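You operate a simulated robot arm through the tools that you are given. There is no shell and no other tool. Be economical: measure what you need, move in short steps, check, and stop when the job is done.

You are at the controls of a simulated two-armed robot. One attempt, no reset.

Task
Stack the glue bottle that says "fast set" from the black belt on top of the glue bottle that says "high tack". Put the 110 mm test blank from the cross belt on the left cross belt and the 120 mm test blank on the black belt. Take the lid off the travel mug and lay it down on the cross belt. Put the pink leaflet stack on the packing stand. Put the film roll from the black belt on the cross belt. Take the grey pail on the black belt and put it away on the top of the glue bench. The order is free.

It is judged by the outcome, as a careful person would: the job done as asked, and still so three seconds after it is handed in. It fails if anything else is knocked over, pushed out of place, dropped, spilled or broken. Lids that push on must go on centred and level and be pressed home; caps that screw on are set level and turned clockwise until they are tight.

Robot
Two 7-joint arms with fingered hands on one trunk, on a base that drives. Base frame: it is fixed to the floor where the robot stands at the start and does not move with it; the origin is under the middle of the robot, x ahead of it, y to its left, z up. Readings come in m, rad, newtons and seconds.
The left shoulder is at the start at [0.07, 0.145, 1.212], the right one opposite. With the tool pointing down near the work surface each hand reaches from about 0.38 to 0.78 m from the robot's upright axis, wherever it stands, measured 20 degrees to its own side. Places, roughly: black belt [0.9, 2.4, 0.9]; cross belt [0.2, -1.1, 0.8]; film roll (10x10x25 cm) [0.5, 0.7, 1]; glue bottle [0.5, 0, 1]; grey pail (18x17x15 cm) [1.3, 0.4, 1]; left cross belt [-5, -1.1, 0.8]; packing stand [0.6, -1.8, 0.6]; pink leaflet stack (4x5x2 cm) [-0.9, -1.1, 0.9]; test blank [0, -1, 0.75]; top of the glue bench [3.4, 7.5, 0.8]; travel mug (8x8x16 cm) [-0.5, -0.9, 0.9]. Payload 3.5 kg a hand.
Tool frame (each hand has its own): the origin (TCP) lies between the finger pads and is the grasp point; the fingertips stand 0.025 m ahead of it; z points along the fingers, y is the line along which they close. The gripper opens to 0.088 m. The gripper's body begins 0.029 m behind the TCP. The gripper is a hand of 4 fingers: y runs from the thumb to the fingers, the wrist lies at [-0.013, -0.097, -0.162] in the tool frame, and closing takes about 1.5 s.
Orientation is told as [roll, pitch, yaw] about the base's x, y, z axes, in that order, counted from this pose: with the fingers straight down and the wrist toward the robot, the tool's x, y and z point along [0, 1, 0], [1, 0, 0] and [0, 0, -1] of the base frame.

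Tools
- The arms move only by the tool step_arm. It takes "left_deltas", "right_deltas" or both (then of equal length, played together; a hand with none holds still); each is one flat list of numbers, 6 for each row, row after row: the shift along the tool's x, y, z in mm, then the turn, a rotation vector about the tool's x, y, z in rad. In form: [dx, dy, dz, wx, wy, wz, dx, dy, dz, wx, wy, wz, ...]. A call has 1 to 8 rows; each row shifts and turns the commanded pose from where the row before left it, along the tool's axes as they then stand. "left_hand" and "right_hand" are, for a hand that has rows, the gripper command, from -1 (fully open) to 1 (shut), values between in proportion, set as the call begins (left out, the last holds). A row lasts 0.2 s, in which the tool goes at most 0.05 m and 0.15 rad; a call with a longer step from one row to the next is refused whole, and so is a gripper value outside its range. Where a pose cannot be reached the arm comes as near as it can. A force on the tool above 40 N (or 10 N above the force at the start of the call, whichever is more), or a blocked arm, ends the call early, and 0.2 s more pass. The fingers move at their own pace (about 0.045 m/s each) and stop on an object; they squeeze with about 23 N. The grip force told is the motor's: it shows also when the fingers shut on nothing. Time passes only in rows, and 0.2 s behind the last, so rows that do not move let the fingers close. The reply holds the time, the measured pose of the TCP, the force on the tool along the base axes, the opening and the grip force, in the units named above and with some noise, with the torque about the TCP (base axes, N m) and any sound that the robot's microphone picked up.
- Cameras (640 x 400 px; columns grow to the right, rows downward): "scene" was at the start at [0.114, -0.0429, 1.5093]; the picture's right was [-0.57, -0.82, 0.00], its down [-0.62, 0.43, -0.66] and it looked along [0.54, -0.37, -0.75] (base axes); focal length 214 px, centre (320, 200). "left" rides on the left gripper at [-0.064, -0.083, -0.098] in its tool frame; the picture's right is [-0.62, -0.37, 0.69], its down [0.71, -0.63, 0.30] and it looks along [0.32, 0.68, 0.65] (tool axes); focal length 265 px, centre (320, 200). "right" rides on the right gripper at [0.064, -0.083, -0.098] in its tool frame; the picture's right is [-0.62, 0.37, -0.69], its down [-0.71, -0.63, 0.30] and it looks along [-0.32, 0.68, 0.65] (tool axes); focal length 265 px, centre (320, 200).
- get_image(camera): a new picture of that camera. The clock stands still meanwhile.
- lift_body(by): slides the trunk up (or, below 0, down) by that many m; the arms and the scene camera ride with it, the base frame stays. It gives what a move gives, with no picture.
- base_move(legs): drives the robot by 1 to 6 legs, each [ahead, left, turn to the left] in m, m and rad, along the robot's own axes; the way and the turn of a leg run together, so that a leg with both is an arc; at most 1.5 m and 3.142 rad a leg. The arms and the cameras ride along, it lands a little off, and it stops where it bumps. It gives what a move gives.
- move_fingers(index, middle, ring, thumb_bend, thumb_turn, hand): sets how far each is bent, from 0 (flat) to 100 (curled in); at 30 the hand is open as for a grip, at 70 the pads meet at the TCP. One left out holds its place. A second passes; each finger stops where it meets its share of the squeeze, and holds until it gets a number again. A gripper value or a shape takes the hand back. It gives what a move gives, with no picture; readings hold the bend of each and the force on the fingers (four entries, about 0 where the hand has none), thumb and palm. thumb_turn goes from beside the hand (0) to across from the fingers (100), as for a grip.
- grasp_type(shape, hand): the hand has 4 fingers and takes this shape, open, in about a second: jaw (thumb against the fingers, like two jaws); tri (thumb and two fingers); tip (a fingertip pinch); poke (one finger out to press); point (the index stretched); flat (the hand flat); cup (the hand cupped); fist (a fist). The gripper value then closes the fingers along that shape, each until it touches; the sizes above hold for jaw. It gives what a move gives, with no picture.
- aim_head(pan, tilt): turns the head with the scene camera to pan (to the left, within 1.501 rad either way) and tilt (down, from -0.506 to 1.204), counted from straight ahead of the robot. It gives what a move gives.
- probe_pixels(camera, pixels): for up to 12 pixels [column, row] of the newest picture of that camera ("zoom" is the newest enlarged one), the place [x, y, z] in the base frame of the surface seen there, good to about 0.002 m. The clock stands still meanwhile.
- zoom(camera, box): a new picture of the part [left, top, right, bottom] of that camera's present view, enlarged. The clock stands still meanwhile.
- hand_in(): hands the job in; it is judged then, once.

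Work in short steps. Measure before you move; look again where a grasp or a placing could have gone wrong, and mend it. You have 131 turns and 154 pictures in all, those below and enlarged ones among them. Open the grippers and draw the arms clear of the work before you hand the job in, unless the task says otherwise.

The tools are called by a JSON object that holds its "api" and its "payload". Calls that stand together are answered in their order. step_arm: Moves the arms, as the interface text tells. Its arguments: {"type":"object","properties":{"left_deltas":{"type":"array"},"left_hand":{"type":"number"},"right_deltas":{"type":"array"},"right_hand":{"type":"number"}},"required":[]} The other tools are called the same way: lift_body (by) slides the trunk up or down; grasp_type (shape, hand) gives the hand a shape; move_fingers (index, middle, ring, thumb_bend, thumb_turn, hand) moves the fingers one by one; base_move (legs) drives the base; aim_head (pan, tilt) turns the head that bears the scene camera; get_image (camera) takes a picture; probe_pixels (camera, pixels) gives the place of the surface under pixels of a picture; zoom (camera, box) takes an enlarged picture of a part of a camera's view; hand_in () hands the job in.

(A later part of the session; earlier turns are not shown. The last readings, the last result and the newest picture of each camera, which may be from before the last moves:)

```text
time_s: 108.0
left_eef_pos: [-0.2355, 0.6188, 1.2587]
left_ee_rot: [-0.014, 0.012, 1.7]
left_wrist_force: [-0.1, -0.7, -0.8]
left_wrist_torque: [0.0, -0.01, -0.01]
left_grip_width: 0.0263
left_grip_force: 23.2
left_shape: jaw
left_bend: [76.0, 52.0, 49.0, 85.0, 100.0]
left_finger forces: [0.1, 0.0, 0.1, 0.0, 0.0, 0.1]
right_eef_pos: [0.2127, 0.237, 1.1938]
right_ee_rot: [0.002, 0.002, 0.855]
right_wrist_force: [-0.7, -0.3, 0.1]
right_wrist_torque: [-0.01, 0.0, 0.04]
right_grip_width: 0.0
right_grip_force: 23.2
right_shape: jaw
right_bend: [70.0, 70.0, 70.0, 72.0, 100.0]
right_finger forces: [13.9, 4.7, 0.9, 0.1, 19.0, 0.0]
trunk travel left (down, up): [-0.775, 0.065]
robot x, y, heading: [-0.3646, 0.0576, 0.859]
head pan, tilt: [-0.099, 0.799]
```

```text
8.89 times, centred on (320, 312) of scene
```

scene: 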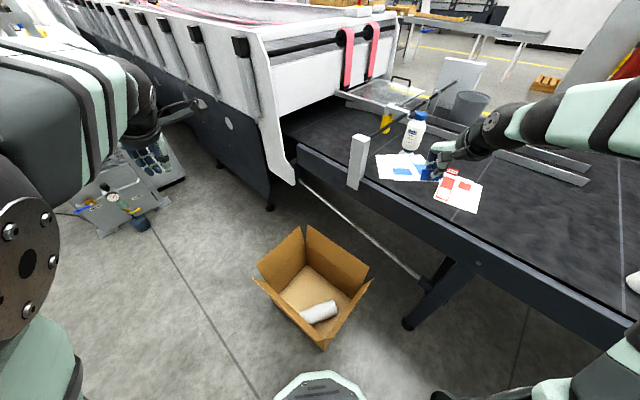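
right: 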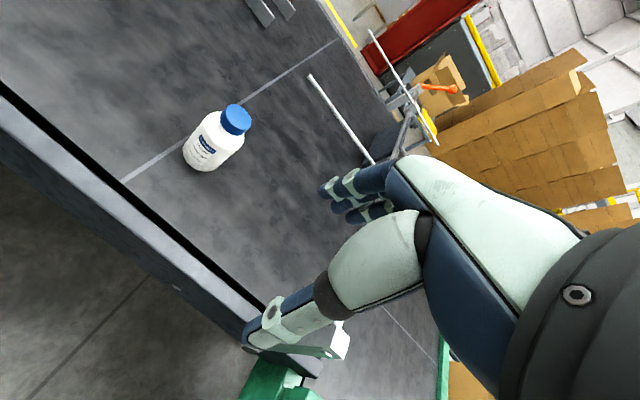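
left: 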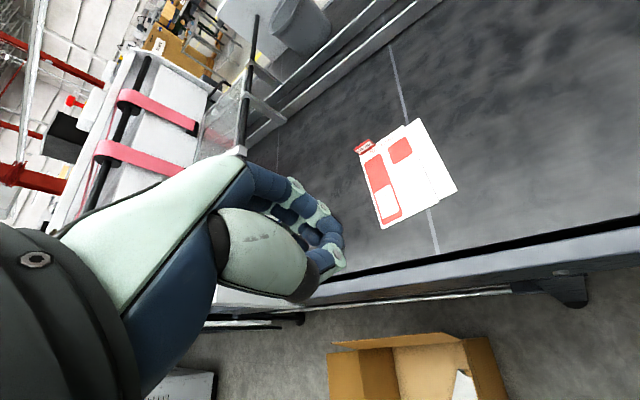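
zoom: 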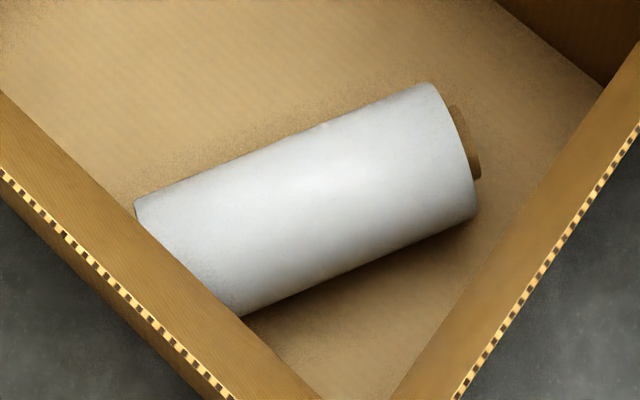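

The roll rests in the carton, reachable later with both hands free. First I deliver the blue blank: turn to face -x and look at the way to the left cross belt.

{"api": "base_move", "payload": {"legs": [[-0.15, 0, 0], [0, 0, 2.28]]}}

{"api": "aim_head", "payload": {"pan": 0.15, "tilt": 0.3}}

{"api": "get_image", "payload": {"camera": "scene"}}

```text
time_s: 114.8
left_eef_pos: [-0.9697, -0.3181, 1.2582]
left_ee_rot: [-0.013, 0.01, -2.303]
left_wrist_force: [0.2, -0.1, -0.3]
left_wrist_torque: [-0.01, 0.03, -0.02]
left_grip_width: 0.0262
left_grip_force: 22.8
left_shape: jaw
left_bend: [76.0, 52.0, 49.0, 85.0, 100.0]
left_finger forces: [0.0, 0.1, 0.0, 0.0, 0.1, 0.1]
right_eef_pos: [-0.9731, 0.2704, 1.1921]
right_ee_rot: [0.002, -0.001, 3.139]
right_wrist_force: [0.9, -0.4, 0.0]
right_wrist_torque: [0.02, -0.07, 0.0]
right_grip_width: 0.0
right_grip_force: 23.3
right_shape: jaw
right_bend: [70.0, 70.0, 70.0, 72.0, 100.0]
right_finger forces: [13.3, 4.6, 0.9, 0.0, 18.1, 0.1]
trunk travel left (down, up): [-0.775, 0.065]
robot x, y, heading: [-0.464, -0.0529, 3.14]
head pan, tilt: [-0.099, 0.799]
```

```text
time_s: 115.7
left_eef_pos: [-0.9698, -0.3202, 1.2594]
left_ee_rot: [-0.014, 0.01, -2.299]
left_wrist_force: [-0.8, 0.1, -0.4]
left_wrist_torque: [-0.02, -0.01, -0.02]
left_grip_width: 0.0264
left_grip_force: 23.6
left_shape: jaw
left_bend: [76.0, 52.0, 49.0, 85.0, 100.0]
left_finger forces: [0.0, 0.0, 0.1, 0.0, 0.0, 0.0]
right_eef_pos: [-0.9724, 0.2688, 1.1935]
right_ee_rot: [0.002, 0.002, 3.139]
right_wrist_force: [0.9, 0.2, 0.0]
right_wrist_torque: [-0.02, -0.03, -0.04]
right_grip_width: 0.0
right_grip_force: 22.7
right_shape: jaw
right_bend: [70.0, 70.0, 70.0, 72.0, 100.0]
right_finger forces: [13.4, 4.6, 0.8, 0.0, 18.2, 0.1]
trunk travel left (down, up): [-0.775, 0.065]
robot x, y, heading: [-0.4616, -0.0531, 3.139]
head pan, tilt: [0.15, 0.3]
```

```text
81 pictures are left
```

scene: 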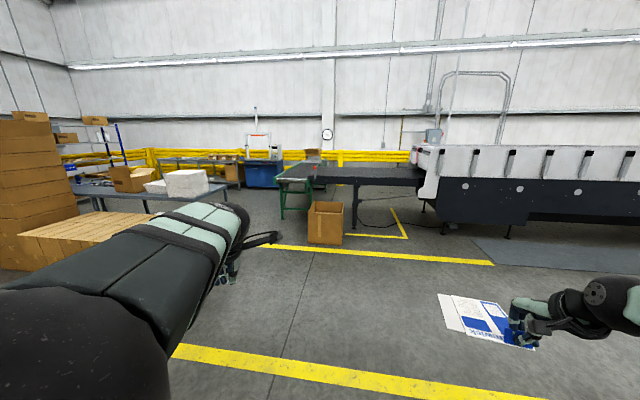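

{"api": "zoom", "payload": {"camera": "scene", "box": [240, 130, 440, 250]}}

{"api": "probe_pixels", "payload": {"camera": "scene", "pixels": [[296, 180], [290, 170], [310, 178], [285, 182], [325, 220], [310, 240], [343, 240], [370, 175], [350, 185], [300, 205], [282, 210], [300, 166]]}}

```text
3.20 times, centred on (340, 190) of scene
```

zoom: 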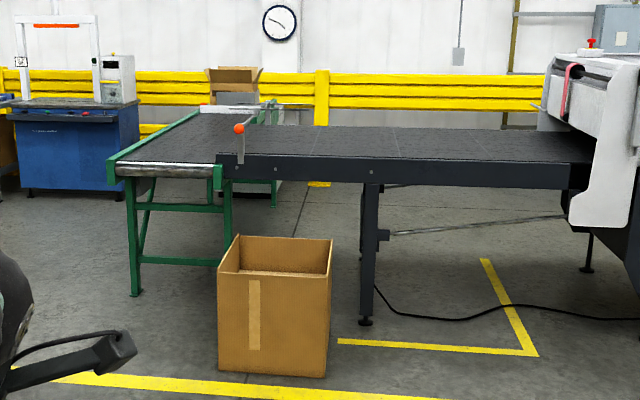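

```text
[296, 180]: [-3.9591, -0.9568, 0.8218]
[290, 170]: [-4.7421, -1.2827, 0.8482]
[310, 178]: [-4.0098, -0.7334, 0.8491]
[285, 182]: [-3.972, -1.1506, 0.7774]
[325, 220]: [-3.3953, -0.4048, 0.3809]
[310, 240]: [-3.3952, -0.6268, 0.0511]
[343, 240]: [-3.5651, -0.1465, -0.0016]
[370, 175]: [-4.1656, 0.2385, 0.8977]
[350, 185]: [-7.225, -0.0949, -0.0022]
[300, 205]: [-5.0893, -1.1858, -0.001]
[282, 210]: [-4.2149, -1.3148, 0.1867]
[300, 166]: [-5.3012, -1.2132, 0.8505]
```

Left cross belt's near end is at x≈-3.96, y -0.75…-1.27, z 0.848; a carton stands at (-3.5,-0.4). I drive to (-3.45,-1.03).

{"api": "base_move", "payload": {"legs": [[1.3, 0.2, 0], [1.2, 0.55, 0], [0.45, 0.22, 0]]}}

{"api": "aim_head", "payload": {"pan": 0.0, "tilt": 0.75}}

{"api": "get_image", "payload": {"camera": "scene"}}

```text
time_s: 131.1
left_eef_pos: [-3.929, -1.282, 1.2603]
left_ee_rot: [-0.015, 0.01, -2.31]
left_wrist_force: [0.1, 0.1, 0.0]
left_wrist_torque: [0.01, -0.01, -0.01]
left_grip_width: 0.0264
left_grip_force: 22.9
left_shape: jaw
left_bend: [76.0, 52.0, 49.0, 85.0, 100.0]
left_finger forces: [0.1, 0.0, 0.0, 0.1, 0.1, 0.1]
right_eef_pos: [-3.9303, -0.6914, 1.1934]
right_ee_rot: [0.003, -0.001, 3.128]
right_wrist_force: [0.1, 0.8, 0.4]
right_wrist_torque: [0.0, -0.03, -0.02]
right_grip_width: 0.0
right_grip_force: 23.1
right_shape: jaw
right_bend: [70.0, 70.0, 70.0, 72.0, 100.0]
right_finger forces: [13.4, 4.6, 0.8, 0.0, 18.2, 0.0]
trunk travel left (down, up): [-0.775, 0.065]
robot x, y, heading: [-3.4256, -1.0165, 3.135]
head pan, tilt: [0.15, 0.3]
```

```text
time_s: 132.0
left_eef_pos: [-3.9316, -1.2819, 1.2594]
left_ee_rot: [-0.014, 0.011, -2.311]
left_wrist_force: [0.5, -0.1, 0.8]
left_wrist_torque: [0.0, 0.01, 0.01]
left_grip_width: 0.0264
left_grip_force: 23.3
left_shape: jaw
left_bend: [76.0, 52.0, 49.0, 85.0, 100.0]
left_finger forces: [0.0, 0.0, 0.0, 0.1, 0.0, 0.0]
right_eef_pos: [-3.9316, -0.6921, 1.1928]
right_ee_rot: [0.002, 0.002, 3.128]
right_wrist_force: [0.3, -0.6, -0.9]
right_wrist_torque: [0.0, -0.02, 0.0]
right_grip_width: 0.0001
right_grip_force: 22.8
right_shape: jaw
right_bend: [70.0, 70.0, 70.0, 72.0, 100.0]
right_finger forces: [13.4, 4.5, 0.8, 0.0, 18.2, 0.1]
trunk travel left (down, up): [-0.775, 0.065]
robot x, y, heading: [-3.4242, -1.0138, 3.135]
head pan, tilt: [0.0, 0.75]
```

```text
79 pictures are left
```

scene: 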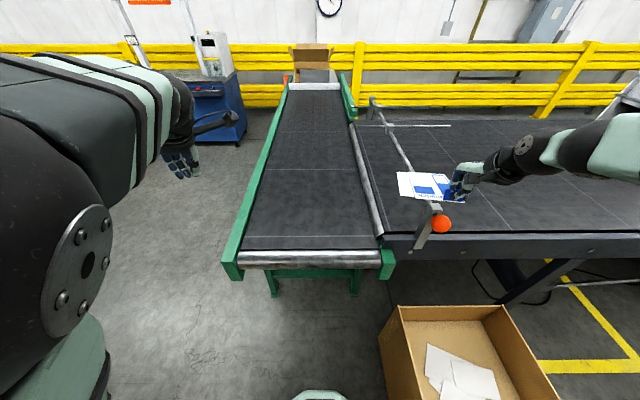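

The left belt is clear. I move the blank over (-4.12,-0.95) and lower to just above the surface.

{"api": "step_arm", "payload": {"right_deltas": [32.3, 23.5, 0, 0, 0, 0, 32.3, 23.5, 0, 0, 0, 0, 32.3, 23.5, 0, 0, 0, 0, 32.3, 23.5, 0, 0, 0, 0, 32.3, 23.5, 0, 0, 0, 0, 32.3, 23.5, 0, 0, 0, 0, 32.3, 23.5, 0, 0, 0, 0, 32.3, 23.5, 0, 0, 0, 0]}}

{"api": "step_arm", "payload": {"right_deltas": [0, 0, 45, 0, 0, 0, 0, 0, 45, 0, 0, 0, 0, 0, 45, 0, 0, 0, 0, 0, 45, 0, 0, 0, 0, 0, 45, 0, 0, 0, 0, 0, 45, 0, 0, 0]}}

{"api": "get_image", "payload": {"camera": "scene"}}

```text
time_s: 133.8
left_eef_pos: [-3.932, -1.2829, 1.2577]
left_ee_rot: [-0.013, 0.014, -2.309]
left_wrist_force: [-0.2, -0.5, -0.6]
left_wrist_torque: [0.03, -0.03, 0.04]
left_grip_width: 0.0266
left_grip_force: 23.1
left_shape: jaw
left_bend: [76.0, 52.0, 49.0, 85.0, 100.0]
left_finger forces: [0.0, 0.1, 0.0, 0.1, 0.0, 0.0]
right_eef_pos: [-4.1237, -0.9488, 1.1892]
right_ee_rot: [0.0, 0.005, 3.127]
right_wrist_force: [0.1, -0.2, 0.5]
right_wrist_torque: [0.02, -0.08, 0.01]
right_grip_width: 0.0001
right_grip_force: 22.9
right_shape: jaw
right_bend: [70.0, 70.0, 70.0, 72.0, 100.0]
right_finger forces: [13.4, 4.8, 0.9, 0.0, 18.5, 0.0]
trunk travel left (down, up): [-0.775, 0.065]
robot x, y, heading: [-3.4218, -1.0176, 3.137]
head pan, tilt: [0.0, 0.75]
```

```text
time_s: 135.2
left_eef_pos: [-3.9318, -1.2811, 1.2583]
left_ee_rot: [-0.015, 0.009, -2.309]
left_wrist_force: [-0.3, -0.5, -0.2]
left_wrist_torque: [0.02, 0.01, 0.02]
left_grip_width: 0.0265
left_grip_force: 22.7
left_shape: jaw
left_bend: [76.0, 52.0, 49.0, 85.0, 100.0]
left_finger forces: [0.0, 0.0, 0.0, 0.1, 0.1, 0.0]
right_eef_pos: [-4.1214, -0.9476, 0.9217]
right_ee_rot: [0.004, 0.0, 3.13]
right_wrist_force: [0.0, 0.4, 0.0]
right_wrist_torque: [-0.02, 0.06, 0.02]
right_grip_width: 0.0003
right_grip_force: 23.1
right_shape: jaw
right_bend: [70.0, 70.0, 70.0, 72.0, 100.0]
right_finger forces: [13.1, 5.5, 1.2, 0.0, 18.8, 0.0]
trunk travel left (down, up): [-0.775, 0.065]
robot x, y, heading: [-3.4224, -1.0223, 3.134]
head pan, tilt: [0.0, 0.75]
```

```text
78 pictures are left
```

scene: 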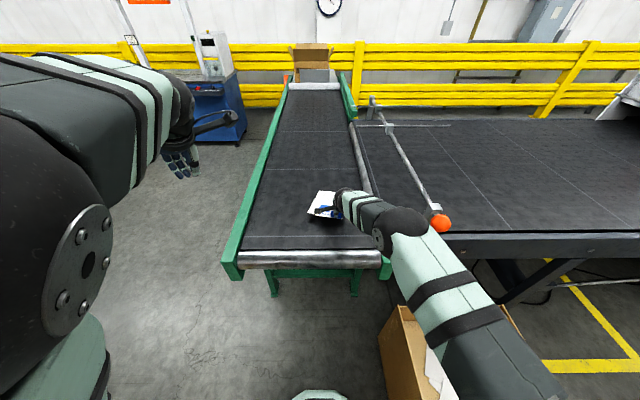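

Well over the belt. Lower the rest, release and rise.

{"api": "step_arm", "payload": {"right_deltas": [0, 0, 15, 0, 0, 0, 0, 0, 12, 0, 0, 0, 0, 0, 6, 0, 0, 0, 0, 0, 3, 0, 0, 0, 0, 0, 1, 0, 0, 0]}}

{"api": "step_arm", "payload": {"right_deltas": [0, 0, 0, 0, 0, 0, 0, 0, 0, 0, 0, 0, 0, 0, 0, 0, 0, 0, 0, 0, 0, 0, 0, 0, 0, 0, 0, 0, 0, 0], "left_deltas": [0, 0, 0, 0, 0, 0, 0, 0, 0, 0, 0, 0, 0, 0, 0, 0, 0, 0, 0, 0, 0, 0, 0, 0, 0, 0, 0, 0, 0, 0], "right_hand": -1, "left_hand": -1}}

{"api": "step_arm", "payload": {"right_deltas": [0, 0, -40, 0, 0, 0, 0, 0, -40, 0, 0, 0, 0, 0, -45, 0, 0, 0, 0, 0, -45, 0, 0, 0, 0, 0, -45, 0, 0, 0, 0, 0, -45, 0, 0, 0, -30, -35, -10, 0, 0, 0, -30, -35, 0, 0, 0, 0]}}

{"api": "zoom", "payload": {"camera": "scene", "box": [230, 150, 410, 280]}}

```text
time_s: 136.4
left_eef_pos: [-3.9313, -1.2818, 1.2596]
left_ee_rot: [-0.014, 0.01, -2.309]
left_wrist_force: [-0.1, -0.1, 0.5]
left_wrist_torque: [-0.04, -0.01, -0.01]
left_grip_width: 0.0265
left_grip_force: 22.9
left_shape: jaw
left_bend: [76.0, 52.0, 49.0, 85.0, 100.0]
left_finger forces: [0.0, 0.0, 0.0, 0.1, 0.1, 0.0]
right_eef_pos: [-4.1214, -0.9475, 0.887]
right_ee_rot: [-0.001, 0.0, 3.13]
right_wrist_force: [1.2, -0.4, 0.1]
right_wrist_torque: [0.01, 0.14, -0.02]
right_grip_width: 0.0001
right_grip_force: 23.2
right_shape: jaw
right_bend: [70.0, 70.0, 70.0, 72.0, 100.0]
right_finger forces: [13.8, 6.5, 1.9, 0.0, 19.8, 0.0]
trunk travel left (down, up): [-0.775, 0.065]
robot x, y, heading: [-3.422, -1.0168, 3.131]
head pan, tilt: [0.0, 0.75]
```

```text
time_s: 137.6
left_eef_pos: [-3.9316, -1.2809, 1.259]
left_ee_rot: [-0.015, 0.01, -2.309]
left_wrist_force: [1.2, -0.1, 0.6]
left_wrist_torque: [-0.03, 0.03, 0.0]
left_grip_width: 0.0874
left_grip_force: 0.1
left_shape: jaw
left_bend: [30.0, 30.0, 30.0, 30.0, 98.0]
left_finger forces: [0.0, 0.0, 0.0, 0.1, 0.0, 0.1]
right_eef_pos: [-4.1214, -0.9471, 0.8872]
right_ee_rot: [0.003, 0.0, 3.128]
right_wrist_force: [0.0, -0.7, 0.1]
right_wrist_torque: [0.02, -0.05, -0.02]
right_grip_width: 0.0876
right_grip_force: 0.0
right_shape: jaw
right_bend: [30.0, 30.0, 30.0, 30.0, 98.0]
right_finger forces: [0.0, 0.0, 0.0, 0.0, 0.0, 0.0]
trunk travel left (down, up): [-0.775, 0.065]
robot x, y, heading: [-3.4245, -1.02, 3.135]
head pan, tilt: [0.0, 0.75]
```

```text
time_s: 139.4
left_eef_pos: [-3.9303, -1.28, 1.2609]
left_ee_rot: [-0.016, 0.008, -2.309]
left_wrist_force: [0.5, -0.2, 0.2]
left_wrist_torque: [-0.03, 0.0, 0.01]
left_grip_width: 0.0877
left_grip_force: 0.1
left_shape: jaw
left_bend: [30.0, 30.0, 30.0, 30.0, 98.0]
left_finger forces: [0.1, 0.0, 0.0, 0.1, 0.1, 0.0]
right_eef_pos: [-4.0476, -0.8867, 1.158]
right_ee_rot: [0.003, -0.001, 3.13]
right_wrist_force: [0.2, 0.3, 0.0]
right_wrist_torque: [-0.03, 0.01, -0.01]
right_grip_width: 0.0876
right_grip_force: 0.0
right_shape: jaw
right_bend: [30.0, 30.0, 30.0, 30.0, 98.0]
right_finger forces: [0.0, 0.1, 0.0, 0.0, 0.0, 0.0]
trunk travel left (down, up): [-0.775, 0.065]
robot x, y, heading: [-3.425, -1.0193, 3.132]
head pan, tilt: [0.0, 0.75]
```

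```text
3.08 times, centred on (320, 215) of scene
```

zoom: 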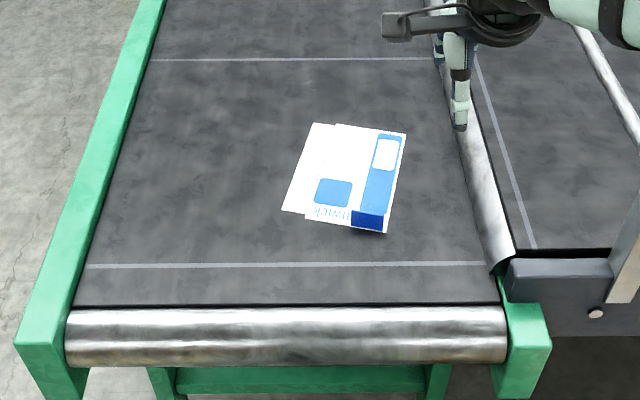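

The 110 blank is placed. Now back to the cross belt for the mug lid and leaflet: drive to (-0.7,-0.3) facing the belt.

{"api": "lift_body", "payload": {"by": 0.06}}

{"api": "base_move", "payload": {"legs": [[-0.5, -0.3, 0], [-1.2, -0.4, 0], [-1.025, 0.0, 0], [0, 0, 1.57]]}}

{"api": "aim_head", "payload": {"pan": 0.0, "tilt": 0.85}}

{"api": "get_image", "payload": {"camera": "scene"}}

```text
time_s: 140.4
left_eef_pos: [-3.9307, -1.2813, 1.3181]
left_ee_rot: [-0.013, 0.011, -2.31]
left_wrist_force: [0.0, -0.2, 0.3]
left_wrist_torque: [-0.03, 0.03, -0.02]
left_grip_width: 0.0875
left_grip_force: 0.0
left_shape: jaw
left_bend: [30.0, 30.0, 30.0, 30.0, 98.0]
left_finger forces: [0.0, 0.1, 0.1, 0.1, 0.0, 0.1]
right_eef_pos: [-4.0501, -0.8895, 1.2165]
right_ee_rot: [0.0, 0.0, 3.13]
right_wrist_force: [-0.3, 0.3, -0.3]
right_wrist_torque: [0.02, -0.03, 0.03]
right_grip_width: 0.0876
right_grip_force: 0.1
right_shape: jaw
right_bend: [30.0, 30.0, 30.0, 30.0, 98.0]
right_finger forces: [0.0, 0.0, 0.1, 0.1, 0.0, 0.1]
trunk travel left (down, up): [-0.835, 0.005]
robot x, y, heading: [-3.4213, -1.0218, 3.134]
head pan, tilt: [0.0, 0.75]
```

```text
time_s: 158.4
left_eef_pos: [-0.4238, -0.8762, 1.3193]
left_ee_rot: [-0.016, 0.011, -0.751]
left_wrist_force: [-0.1, 0.4, 0.7]
left_wrist_torque: [-0.02, -0.01, -0.02]
left_grip_width: 0.0876
left_grip_force: 0.1
left_shape: jaw
left_bend: [30.0, 30.0, 30.0, 30.0, 98.0]
left_finger forces: [0.0, 0.0, 0.0, 0.0, 0.0, 0.1]
right_eef_pos: [-0.8188, -0.9931, 1.2161]
right_ee_rot: [0.001, -0.002, -1.596]
right_wrist_force: [0.2, 0.0, -0.4]
right_wrist_torque: [-0.02, 0.04, -0.01]
right_grip_width: 0.0876
right_grip_force: 0.0
right_shape: jaw
right_bend: [30.0, 30.0, 30.0, 30.0, 98.0]
right_finger forces: [0.0, 0.0, 0.1, 0.1, 0.0, 0.1]
trunk travel left (down, up): [-0.835, 0.005]
robot x, y, heading: [-0.6804, -0.3673, -1.59]
head pan, tilt: [0.0, 0.75]
```

```text
time_s: 159.1
left_eef_pos: [-0.4234, -0.8769, 1.3181]
left_ee_rot: [-0.017, 0.01, -0.751]
left_wrist_force: [0.0, -0.7, 0.6]
left_wrist_torque: [-0.04, 0.03, 0.0]
left_grip_width: 0.0876
left_grip_force: 0.2
left_shape: jaw
left_bend: [30.0, 30.0, 30.0, 30.0, 98.0]
left_finger forces: [0.0, 0.1, 0.0, 0.0, 0.0, 0.0]
right_eef_pos: [-0.8174, -0.9906, 1.2168]
right_ee_rot: [0.003, 0.001, -1.595]
right_wrist_force: [0.0, 0.4, 0.1]
right_wrist_torque: [-0.01, 0.02, 0.01]
right_grip_width: 0.0877
right_grip_force: 0.2
right_shape: jaw
right_bend: [30.0, 30.0, 30.0, 30.0, 98.0]
right_finger forces: [0.0, 0.0, 0.0, 0.0, 0.0, 0.0]
trunk travel left (down, up): [-0.835, 0.005]
robot x, y, heading: [-0.6853, -0.3651, -1.593]
head pan, tilt: [0.0, 0.85]
```

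```text
76 pictures are left
```

scene: 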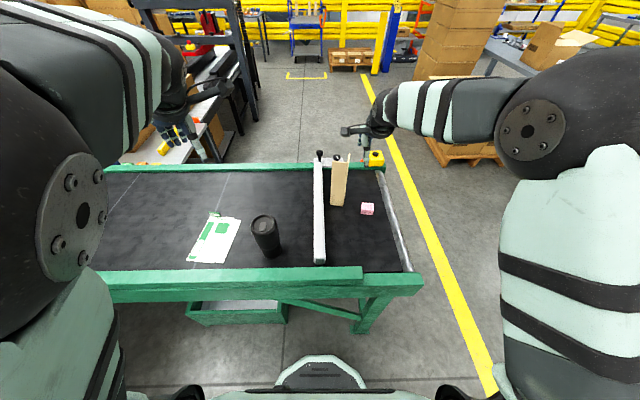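

Mug at (265,235) and leaflet at (367,209) in view. I zoom and probe both.

{"api": "zoom", "payload": {"camera": "scene", "box": [235, 200, 295, 265]}}

{"api": "probe_pixels", "payload": {"camera": "zoom", "pixels": [[285, 140], [220, 120], [345, 115], [285, 95], [285, 170], [320, 200], [320, 300], [215, 160], [285, 115]]}}

{"api": "zoom", "payload": {"camera": "scene", "box": [310, 145, 400, 225]}}

{"api": "probe_pixels", "payload": {"camera": "scene", "pixels": [[362, 206], [373, 206], [367, 204], [367, 208], [367, 213], [262, 217], [252, 222], [276, 221], [265, 230], [335, 165], [335, 200]]}}

```text
6.15 times, centred on (265, 232) of scene
```

zoom: 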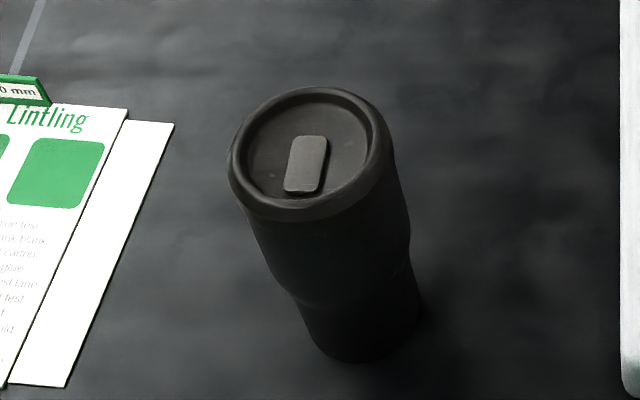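

```text
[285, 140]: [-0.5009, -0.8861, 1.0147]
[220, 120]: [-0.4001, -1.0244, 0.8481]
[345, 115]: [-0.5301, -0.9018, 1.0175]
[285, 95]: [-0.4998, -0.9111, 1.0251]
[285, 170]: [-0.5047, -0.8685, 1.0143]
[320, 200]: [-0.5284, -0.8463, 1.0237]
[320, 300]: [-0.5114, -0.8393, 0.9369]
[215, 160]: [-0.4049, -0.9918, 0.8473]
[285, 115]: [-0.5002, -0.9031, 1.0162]
```

```text
5.00 times, centred on (355, 185) of scene
```

zoom: 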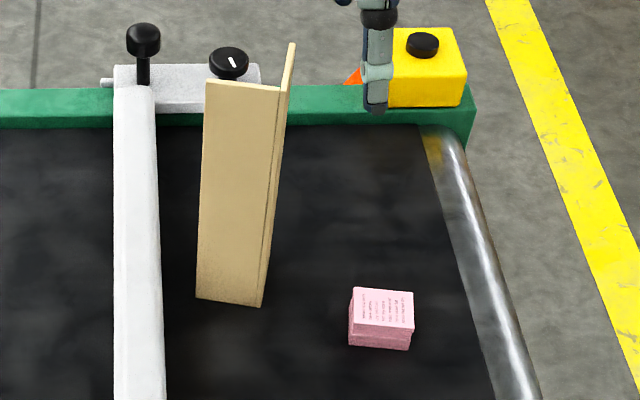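

```text
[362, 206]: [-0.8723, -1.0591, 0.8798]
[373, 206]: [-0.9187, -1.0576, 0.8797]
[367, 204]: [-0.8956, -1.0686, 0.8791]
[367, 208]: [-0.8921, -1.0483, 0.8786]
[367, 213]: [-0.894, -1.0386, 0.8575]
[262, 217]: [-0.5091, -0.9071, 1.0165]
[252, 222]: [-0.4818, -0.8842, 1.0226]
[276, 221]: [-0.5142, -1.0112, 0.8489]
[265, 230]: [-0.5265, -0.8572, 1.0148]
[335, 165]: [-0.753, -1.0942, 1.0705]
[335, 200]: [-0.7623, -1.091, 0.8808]
```

{"api": "zoom", "payload": {"camera": "scene", "box": [250, 210, 282, 242]}}

{"api": "probe_pixels", "payload": {"camera": "zoom", "pixels": [[320, 345], [320, 365], [320, 300], [300, 260], [445, 200], [330, 75], [200, 190], [250, 290], [430, 290], [200, 300], [460, 330], [180, 230]]}}

```text
12.50 times, centred on (266, 226) of scene
```

zoom: 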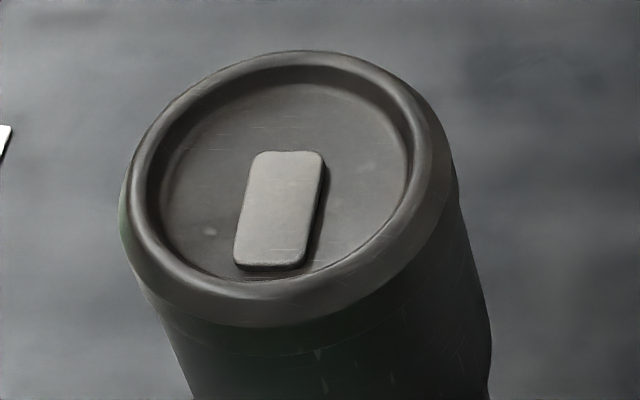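

```text
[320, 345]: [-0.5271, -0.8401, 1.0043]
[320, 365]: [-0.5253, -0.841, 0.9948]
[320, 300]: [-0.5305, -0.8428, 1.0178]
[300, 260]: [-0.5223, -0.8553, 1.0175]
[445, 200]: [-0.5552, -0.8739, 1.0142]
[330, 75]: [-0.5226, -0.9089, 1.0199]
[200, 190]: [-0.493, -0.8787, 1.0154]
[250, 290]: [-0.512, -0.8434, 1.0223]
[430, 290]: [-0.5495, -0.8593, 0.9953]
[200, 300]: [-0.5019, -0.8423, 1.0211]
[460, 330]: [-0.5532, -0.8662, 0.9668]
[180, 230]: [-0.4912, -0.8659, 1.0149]
```

Lid centre ≈ (-0.516,-0.878), Ø≈7.8 cm, seam z≈1.003; leaflet centre (-0.895,-1.057), z 0.848–0.880. I bring both hands above.

{"api": "step_arm", "payload": {"left_deltas": [-8, -8.4, 28, 0, 0, 0, -8, -8.4, 28, 0, 0, 0, -8, -8.4, 28, 0, 0, 0, -8, -8.4, 28, 0, 0, 0, -8, -8.4, 28, 0, 0, 0, -8, -8.4, 28, 0, 0, 0, -8, -8.4, 28, 0, 0, 0, -8, -8.4, 28, 0, 0, 0], "right_deltas": [-19, 17, 20, 0, 0, 0, -19, 17, 30, 0, 0, 0, -19, 17, 36, 0, 0, 0, -19, 17, 36, 0, 0, 0, 0, 0, 40, 0, 0, 0, 0, 0, 40, 0, 0, 0, 0, 0, 40, 0, 0, 0, 0, 0, 40, 0, 0, 0]}}

{"api": "get_image", "payload": {"camera": "left"}}

{"api": "get_image", "payload": {"camera": "right"}}

```text
time_s: 160.9
left_eef_pos: [-0.5159, -0.8847, 1.1062]
left_ee_rot: [-0.07, 0.046, -0.715]
left_wrist_force: [0.1, -0.3, 0.3]
left_wrist_torque: [0.02, -0.01, 0.01]
left_grip_width: 0.0877
left_grip_force: 0.2
left_shape: jaw
left_bend: [30.0, 30.0, 30.0, 30.0, 98.0]
left_finger forces: [0.1, 0.0, 0.0, 0.0, 0.0, 0.0]
right_eef_pos: [-0.8959, -1.0593, 0.9333]
right_ee_rot: [0.002, 0.001, -1.596]
right_wrist_force: [-0.7, -0.5, -0.4]
right_wrist_torque: [-0.01, -0.02, -0.02]
right_grip_width: 0.0877
right_grip_force: 0.0
right_shape: jaw
right_bend: [30.0, 30.0, 30.0, 30.0, 98.0]
right_finger forces: [0.1, 0.1, 0.0, 0.0, 0.1, 0.1]
trunk travel left (down, up): [-0.835, 0.005]
robot x, y, heading: [-0.6798, -0.3652, -1.587]
head pan, tilt: [0.0, 0.85]
```

```text
72 pictures are left
```

left: 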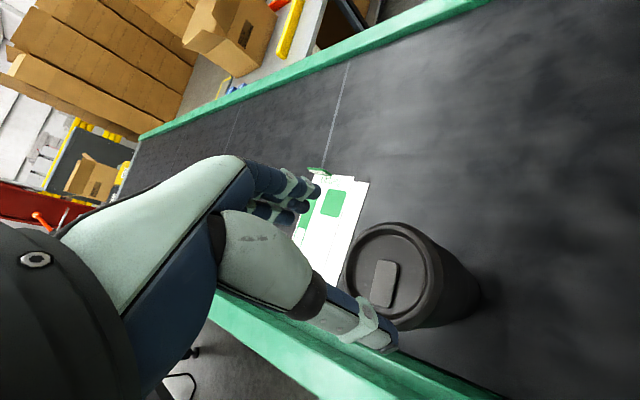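

```text
71 pictures are left
```

right: 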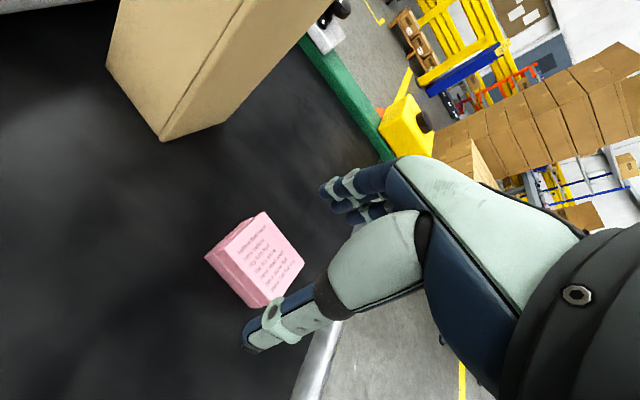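

Left tool is slightly tilted due to an awkward yaw; I rotate it toward the robot's heading while the right hand descends on the leaflet, then close the right hand.

{"api": "step_arm", "payload": {"left_deltas": [0, 0, 0, 0, 0, 0.14, 0, 0, 0, 0, 0, 0.14, 0, 0, 0, 0, 0, 0.14, 0, 0, 0, 0, 0, 0.14, 0, 0, 0, 0, 0, 0.14], "right_deltas": [0, 0, 15, 0, 0, 0, 0, 0, 15, 0, 0, 0, 0, 0, 12, 0, 0, 0, 0, 0, 8, 0, 0, 0, 0, 0, 4, 0, 0, 0]}}

{"api": "step_arm", "payload": {"right_deltas": [0, 0, 0, 0, 0, 0, 0, 0, 0, 0, 0, 0, 0, 0, 0, 0, 0, 0, 0, 0, 0, 0, 0, 0, 0, 0, 0, 0, 0, 0, 0, 0, 0, 0, 0, 0], "right_hand": 1}}

{"api": "step_arm", "payload": {"right_deltas": [0, 0, -20, 0, 0, 0, 0, 0, -30, 0, 0, 0, 0, 0, -40, 0, 0, 0, 0, 0, -40, 0, 0, 0]}}

{"api": "get_image", "payload": {"camera": "right"}}

{"api": "get_image", "payload": {"camera": "left"}}

```text
time_s: 162.1
left_eef_pos: [-0.52, -0.879, 1.0954]
left_ee_rot: [-0.017, 0.002, -1.452]
left_wrist_force: [-0.7, 0.0, -0.7]
left_wrist_torque: [0.01, 0.01, -0.01]
left_grip_width: 0.0875
left_grip_force: 0.1
left_shape: jaw
left_bend: [30.0, 30.0, 30.0, 30.0, 98.0]
left_finger forces: [0.0, 0.0, 0.0, 0.0, 0.0, 0.0]
right_eef_pos: [-0.8951, -1.0585, 0.8807]
right_ee_rot: [0.0, 0.0, -1.596]
right_wrist_force: [-0.1, -0.6, -0.6]
right_wrist_torque: [-0.02, 0.03, 0.02]
right_grip_width: 0.0876
right_grip_force: 0.1
right_shape: jaw
right_bend: [30.0, 30.0, 30.0, 30.0, 98.0]
right_finger forces: [0.0, 0.1, 0.0, 0.0, 0.0, 0.0]
trunk travel left (down, up): [-0.835, 0.005]
robot x, y, heading: [-0.6846, -0.3686, -1.592]
head pan, tilt: [0.0, 0.85]
```

```text
time_s: 163.5
left_eef_pos: [-0.5202, -0.8778, 1.0971]
left_ee_rot: [-0.019, -0.002, -1.451]
left_wrist_force: [-0.1, 0.8, 0.6]
left_wrist_torque: [0.03, -0.01, 0.02]
left_grip_width: 0.0877
left_grip_force: 0.0
left_shape: jaw
left_bend: [30.0, 30.0, 30.0, 30.0, 98.0]
left_finger forces: [0.1, 0.1, 0.0, 0.0, 0.1, 0.1]
right_eef_pos: [-0.8952, -1.058, 0.8802]
right_ee_rot: [0.001, 0.003, -1.595]
right_wrist_force: [-0.2, 0.2, -0.5]
right_wrist_torque: [-0.01, 0.02, 0.0]
right_grip_width: 0.0345
right_grip_force: 23.3
right_shape: jaw
right_bend: [74.0, 50.0, 49.0, 73.0, 100.0]
right_finger forces: [11.7, 6.5, 2.8, 0.1, 20.9, 0.1]
trunk travel left (down, up): [-0.835, 0.005]
robot x, y, heading: [-0.6801, -0.3647, -1.591]
head pan, tilt: [0.0, 0.85]
```

```text
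time_s: 164.5
left_eef_pos: [-0.52, -0.8774, 1.097]
left_ee_rot: [-0.019, -0.002, -1.451]
left_wrist_force: [0.0, -0.5, 0.6]
left_wrist_torque: [-0.01, 0.02, -0.01]
left_grip_width: 0.0876
left_grip_force: 0.0
left_shape: jaw
left_bend: [30.0, 30.0, 30.0, 30.0, 98.0]
left_finger forces: [0.0, 0.1, 0.0, 0.0, 0.1, 0.0]
right_eef_pos: [-0.8964, -1.0575, 1.0092]
right_ee_rot: [0.0, 0.003, -1.596]
right_wrist_force: [-0.6, 0.5, -0.9]
right_wrist_torque: [0.04, -0.03, -0.01]
right_grip_width: 0.0348
right_grip_force: 23.0
right_shape: jaw
right_bend: [74.0, 50.0, 49.0, 73.0, 100.0]
right_finger forces: [11.6, 6.3, 2.8, 0.1, 20.8, 0.1]
trunk travel left (down, up): [-0.835, 0.005]
robot x, y, heading: [-0.6822, -0.3657, -1.591]
head pan, tilt: [0.0, 0.85]
```

```text
70 pictures are left
```

right: 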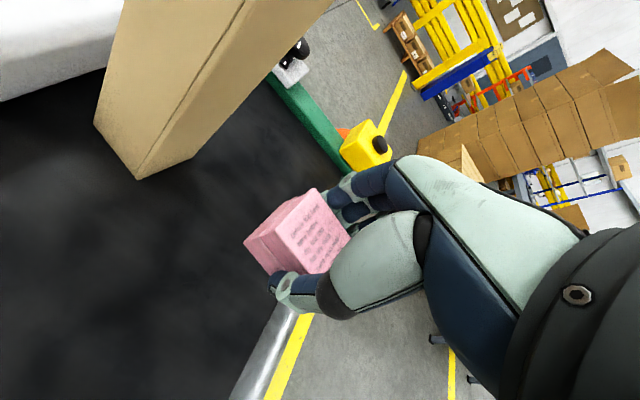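

```text
69 pictures are left
```

left: 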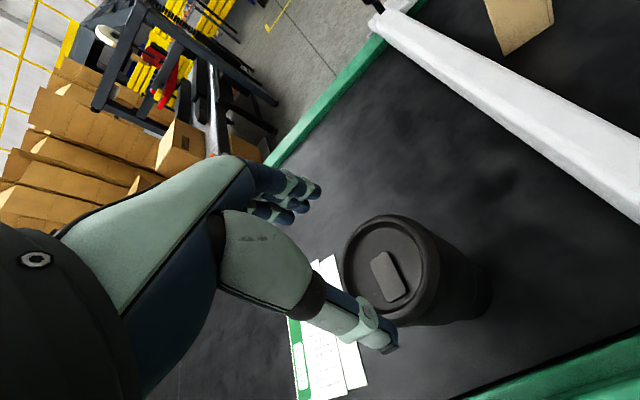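

Leaflet held. I probe the lid rim from the left wrist camera.

{"api": "probe_pixels", "payload": {"camera": "left", "pixels": [[348, 262], [428, 275], [385, 221], [395, 318], [355, 235], [425, 300], [418, 236], [360, 300], [390, 265]]}}

```text
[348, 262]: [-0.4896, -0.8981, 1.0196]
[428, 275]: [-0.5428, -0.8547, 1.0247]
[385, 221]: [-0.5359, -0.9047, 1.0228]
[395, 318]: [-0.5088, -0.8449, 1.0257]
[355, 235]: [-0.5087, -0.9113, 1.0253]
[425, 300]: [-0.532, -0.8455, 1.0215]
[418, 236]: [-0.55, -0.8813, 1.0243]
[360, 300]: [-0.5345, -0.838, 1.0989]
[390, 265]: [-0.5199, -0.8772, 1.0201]
```

The TCP is centred on the lid (−0.519,−0.8765). I open slightly wider, fix the small tilt, and descend to TCP z≈1.029.

{"api": "move_fingers", "payload": {"hand": "left", "index": 24, "middle": 24, "ring": 24, "thumb_bend": 24}}

{"api": "step_arm", "payload": {"left_deltas": [1, 0, 20, 0.019, 0, 0, 0, 0, 20, 0, 0, 0, 0, 0, 15, 0, 0, 0, 0, 0, 10, 0, 0, 0, 0, 0, 3, 0, 0, 0]}}

{"api": "get_image", "payload": {"camera": "left"}}

{"api": "zoom", "payload": {"camera": "scene", "box": [235, 190, 305, 260]}}

```text
time_s: 165.5
left_eef_pos: [-0.5195, -0.8799, 1.0958]
left_ee_rot: [-0.017, -0.002, -1.451]
left_wrist_force: [-0.9, 0.7, 0.3]
left_wrist_torque: [-0.04, 0.01, -0.01]
left_grip_width: 0.0959
left_grip_force: 0.1
left_shape: fingers
left_bend: [24.0, 24.0, 24.0, 24.0, 98.0]
left_finger forces: [0.0, 0.0, 0.1, 0.1, 0.1, 0.0]
right_eef_pos: [-0.8963, -1.0575, 1.0094]
right_ee_rot: [0.0, 0.003, -1.593]
right_wrist_force: [0.5, -0.1, 0.3]
right_wrist_torque: [-0.03, 0.0, 0.01]
right_grip_width: 0.0345
right_grip_force: 22.3
right_shape: jaw
right_bend: [74.0, 50.0, 49.0, 73.0, 100.0]
right_finger forces: [11.6, 6.4, 2.8, 0.0, 20.9, 0.0]
trunk travel left (down, up): [-0.835, 0.005]
robot x, y, heading: [-0.6818, -0.3663, -1.591]
head pan, tilt: [0.0, 0.85]
```

```text
time_s: 166.7
left_eef_pos: [-0.5197, -0.8778, 1.0291]
left_ee_rot: [-0.017, 0.017, -1.451]
left_wrist_force: [-0.3, -0.4, -0.6]
left_wrist_torque: [-0.03, -0.03, 0.0]
left_grip_width: 0.0957
left_grip_force: 0.0
left_shape: fingers
left_bend: [24.0, 24.0, 24.0, 24.0, 98.0]
left_finger forces: [0.0, 0.0, 0.0, 0.0, 0.0, 0.0]
right_eef_pos: [-0.8957, -1.0579, 1.0086]
right_ee_rot: [0.003, 0.002, -1.595]
right_wrist_force: [-0.3, 0.0, -1.1]
right_wrist_torque: [-0.02, 0.01, -0.02]
right_grip_width: 0.0344
right_grip_force: 22.4
right_shape: jaw
right_bend: [74.0, 50.0, 49.0, 73.0, 100.0]
right_finger forces: [11.6, 6.3, 2.7, 0.0, 20.7, 0.0]
trunk travel left (down, up): [-0.835, 0.005]
robot x, y, heading: [-0.6808, -0.3616, -1.587]
head pan, tilt: [0.0, 0.85]
```

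```text
68 pictures are left
```

left: 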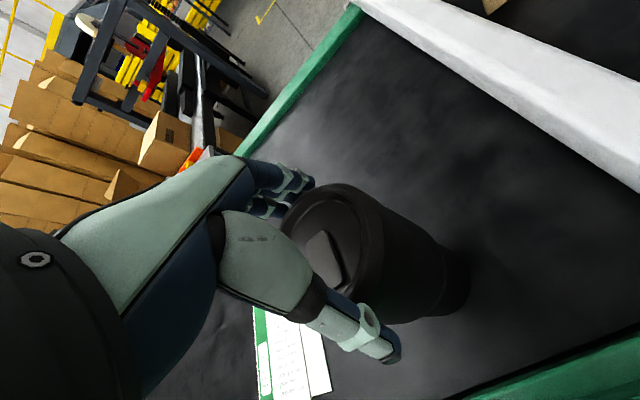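

```text
5.71 times, centred on (270, 225) of scene
```

zoom: 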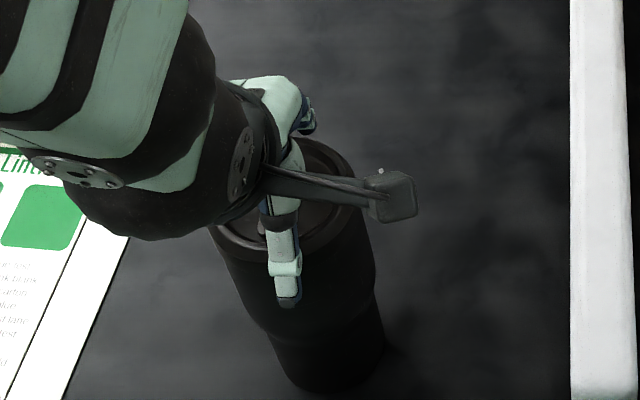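

The thumb tip reaches a bit below the seam; raise 5 mm, level the tool, then close on the lid.

{"api": "step_arm", "payload": {"left_deltas": [0, 0, -5, -0.017, 0.017, 0, 0, 0, 0, 0, 0, 0]}}

{"api": "step_arm", "payload": {"left_deltas": [0, 0, 0, 0, 0, 0, 0, 0, 0, 0, 0, 0, 0, 0, 0, 0, 0, 0, 0, 0, 0, 0, 0, 0, 0, 0, 0, 0, 0, 0, 0, 0, 0, 0, 0, 0], "left_hand": 1}}

{"api": "step_arm", "payload": {"left_deltas": [0, 0, -4, 0, 0, 0, 0, 0, -4, 0, 0, 0, 0, 0, -4, 0, 0, 0, 0, 0, -4, 0, 0, 0, 0, 0, -4, 0, 0, 0, 0, 0, 0, 0, 0, 0]}}

{"api": "get_image", "payload": {"camera": "left"}}

{"api": "zoom", "payload": {"camera": "scene", "box": [235, 180, 305, 260]}}

```text
time_s: 167.3
left_eef_pos: [-0.5194, -0.8775, 1.0342]
left_ee_rot: [-0.001, 0.001, -1.452]
left_wrist_force: [0.2, -0.6, 0.3]
left_wrist_torque: [-0.02, -0.04, -0.01]
left_grip_width: 0.096
left_grip_force: 0.0
left_shape: fingers
left_bend: [24.0, 24.0, 24.0, 24.0, 98.0]
left_finger forces: [0.0, 0.0, 0.0, 0.1, 0.1, 0.0]
right_eef_pos: [-0.8964, -1.0585, 1.01]
right_ee_rot: [0.001, 0.002, -1.594]
right_wrist_force: [-0.1, -0.1, -1.1]
right_wrist_torque: [0.01, -0.02, 0.0]
right_grip_width: 0.0345
right_grip_force: 23.0
right_shape: jaw
right_bend: [74.0, 50.0, 49.0, 73.0, 100.0]
right_finger forces: [11.6, 6.5, 2.7, 0.0, 20.9, 0.1]
trunk travel left (down, up): [-0.835, 0.005]
robot x, y, heading: [-0.6839, -0.3649, -1.584]
head pan, tilt: [0.0, 0.85]
```

```text
time_s: 168.7
left_eef_pos: [-0.5203, -0.877, 1.0334]
left_ee_rot: [-0.004, 0.002, -1.451]
left_wrist_force: [0.3, -0.8, 0.0]
left_wrist_torque: [0.0, 0.04, 0.01]
left_grip_width: 0.0749
left_grip_force: 22.8
left_shape: jaw
left_bend: [28.0, 32.0, 32.0, 43.0, 98.0]
left_finger forces: [12.3, 6.4, 2.9, 0.0, 21.6, 0.0]
right_eef_pos: [-0.8945, -1.0568, 1.0092]
right_ee_rot: [0.003, 0.002, -1.595]
right_wrist_force: [0.3, 0.3, -0.5]
right_wrist_torque: [-0.02, 0.0, -0.03]
right_grip_width: 0.0348
right_grip_force: 23.4
right_shape: jaw
right_bend: [74.0, 50.0, 49.0, 73.0, 100.0]
right_finger forces: [11.6, 6.4, 2.8, 0.1, 20.8, 0.1]
trunk travel left (down, up): [-0.835, 0.005]
robot x, y, heading: [-0.6804, -0.3634, -1.59]
head pan, tilt: [0.0, 0.85]
```

```text
time_s: 170.1
left_eef_pos: [-0.5202, -0.8771, 1.0527]
left_ee_rot: [-0.001, 0.0, -1.45]
left_wrist_force: [0.3, 0.5, -2.2]
left_wrist_torque: [-0.01, 0.0, 0.06]
left_grip_width: 0.0754
left_grip_force: 22.7
left_shape: jaw
left_bend: [28.0, 32.0, 32.0, 43.0, 98.0]
left_finger forces: [12.3, 6.5, 2.9, 0.1, 21.9, 0.1]
right_eef_pos: [-0.8955, -1.0589, 1.0087]
right_ee_rot: [0.001, 0.002, -1.596]
right_wrist_force: [0.2, 0.1, -0.4]
right_wrist_torque: [0.03, 0.0, 0.01]
right_grip_width: 0.0348
right_grip_force: 22.7
right_shape: jaw
right_bend: [74.0, 50.0, 49.0, 73.0, 100.0]
right_finger forces: [11.6, 6.4, 2.8, 0.0, 20.9, 0.0]
trunk travel left (down, up): [-0.835, 0.005]
robot x, y, heading: [-0.6815, -0.3634, -1.592]
head pan, tilt: [0.0, 0.85]
```

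```text
66 pictures are left
```

left: 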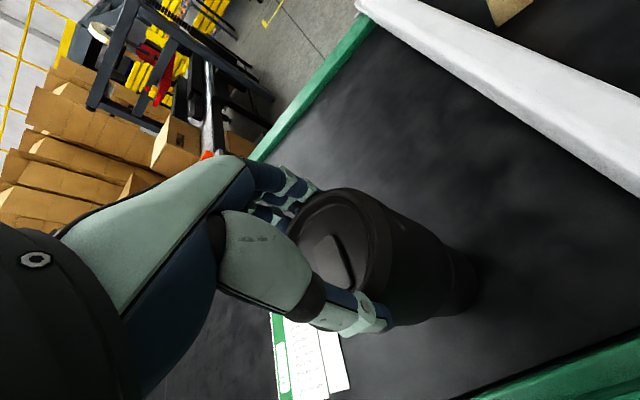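

```text
5.00 times, centred on (270, 220) of scene
```

zoom: 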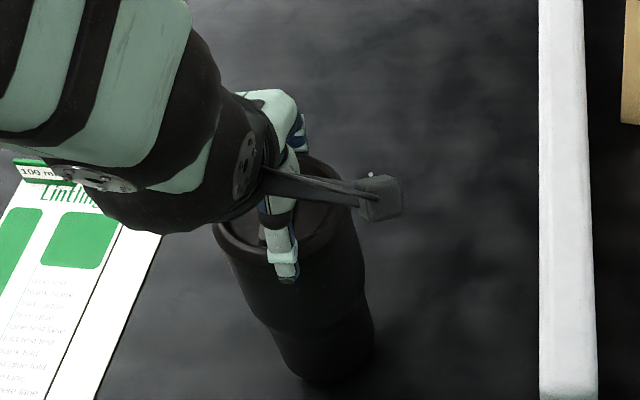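

The mug lifts with its lid, so I need the right hand to hold the mug. I put the leaflet back down while the left lifts the mug clear.

{"api": "step_arm", "payload": {"right_deltas": [0, 0, 25, 0, 0, 0, 0, 0, 25, 0, 0, 0, 0, 0, 25, 0, 0, 0, 0, 0, 20, 0, 0, 0, 0, 0, 15, 0, 0, 0, 0, 0, 10, 0, 0, 0, 0, 0, 6, 0, 0, 0, 0, 0, 2, 0, 0, 0], "left_deltas": [0, 0, -19, 0, 0, 0, 0, 0, -19, 0, 0, 0, -7, -6, -19, 0, 0, 0, -9, -8, -19, 0, 0, 0, -9, -8, -19, 0, 0, 0, -10, -8, -19, 0, 0, 0, -10, -8, -19, 0, 0, 0, -10, -8, -19, 0, 0, 0]}}

{"api": "step_arm", "payload": {"right_deltas": [0, 0, 0, 0, 0, 0, 0, 0, 0, 0, 0, 0, 0, 0, 0, 0, 0, 0, 0, 0, 0, 0, 0, 0, 0, 0, 0, 0, 0, 0], "right_hand": -1}}

{"api": "step_arm", "payload": {"right_deltas": [0, 0, -30, 0, 0, 0, 0, 0, -40, 0, 0, 0, 0, 0, -45, 0, 0, 0, 0, 0, -45, 0, 0, 0, -10, -30, -35, 0, 0, 0, -10, -45, 0, 0, 0, 0, 0, -45, 0, 0, 0, 0, 0, -40, 0, 0, 0, 0]}}

{"api": "get_image", "payload": {"camera": "scene"}}

```text
time_s: 171.9
left_eef_pos: [-0.5813, -0.8385, 1.2061]
left_ee_rot: [0.0, -0.001, -1.449]
left_wrist_force: [-0.2, 0.5, -2.1]
left_wrist_torque: [-0.03, -0.01, -0.01]
left_grip_width: 0.0751
left_grip_force: 23.5
left_shape: jaw
left_bend: [28.0, 32.0, 32.0, 43.0, 98.0]
left_finger forces: [12.3, 6.5, 3.0, 0.0, 21.7, 0.1]
right_eef_pos: [-0.8957, -1.0566, 0.8824]
right_ee_rot: [0.002, 0.001, -1.595]
right_wrist_force: [0.2, 0.1, 0.0]
right_wrist_torque: [-0.01, 0.02, 0.01]
right_grip_width: 0.0347
right_grip_force: 22.5
right_shape: jaw
right_bend: [74.0, 50.0, 49.0, 73.0, 100.0]
right_finger forces: [11.6, 6.4, 2.8, 0.1, 20.8, 0.0]
trunk travel left (down, up): [-0.835, 0.005]
robot x, y, heading: [-0.6815, -0.3634, -1.589]
head pan, tilt: [0.0, 0.85]
```

```text
time_s: 173.1
left_eef_pos: [-0.5801, -0.8393, 1.205]
left_ee_rot: [0.002, 0.0, -1.449]
left_wrist_force: [-0.7, -0.2, -2.0]
left_wrist_torque: [0.01, 0.02, -0.02]
left_grip_width: 0.0753
left_grip_force: 22.8
left_shape: jaw
left_bend: [28.0, 32.0, 32.0, 43.0, 98.0]
left_finger forces: [12.2, 6.5, 3.0, 0.0, 21.9, 0.0]
right_eef_pos: [-0.8954, -1.0586, 0.8816]
right_ee_rot: [0.001, 0.003, -1.596]
right_wrist_force: [-0.2, -0.1, 0.0]
right_wrist_torque: [0.03, 0.0, 0.0]
right_grip_width: 0.0878
right_grip_force: 0.0
right_shape: jaw
right_bend: [30.0, 30.0, 30.0, 30.0, 98.0]
right_finger forces: [0.0, 0.0, 0.0, 0.1, 0.0, 0.0]
trunk travel left (down, up): [-0.835, 0.005]
robot x, y, heading: [-0.6842, -0.3653, -1.588]
head pan, tilt: [0.0, 0.85]
```

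```text
time_s: 174.9
left_eef_pos: [-0.579, -0.8371, 1.2066]
left_ee_rot: [-0.002, 0.001, -1.451]
left_wrist_force: [1.1, 0.3, -2.4]
left_wrist_torque: [0.02, 0.02, -0.01]
left_grip_width: 0.0753
left_grip_force: 23.1
left_shape: jaw
left_bend: [28.0, 32.0, 32.0, 43.0, 98.0]
left_finger forces: [12.2, 6.5, 2.9, 0.0, 21.8, 0.1]
right_eef_pos: [-0.9095, -0.8971, 1.0784]
right_ee_rot: [0.0, -0.001, -1.594]
right_wrist_force: [0.0, -0.7, 0.0]
right_wrist_torque: [0.05, -0.01, 0.04]
right_grip_width: 0.0877
right_grip_force: 0.0
right_shape: jaw
right_bend: [30.0, 30.0, 30.0, 30.0, 98.0]
right_finger forces: [0.0, 0.0, 0.0, 0.0, 0.0, 0.0]
trunk travel left (down, up): [-0.835, 0.005]
robot x, y, heading: [-0.6823, -0.3659, -1.594]
head pan, tilt: [0.0, 0.85]
```

```text
64 pictures are left
```

scene: 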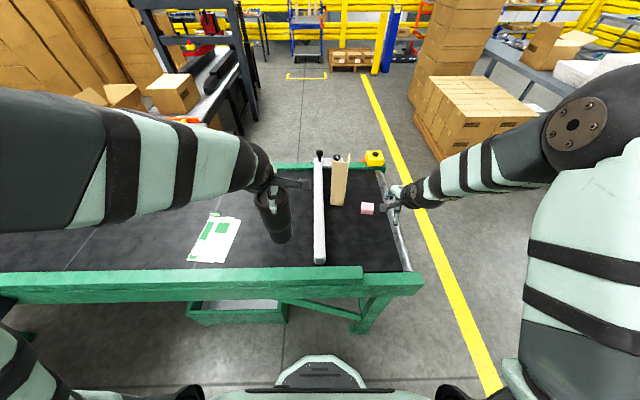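

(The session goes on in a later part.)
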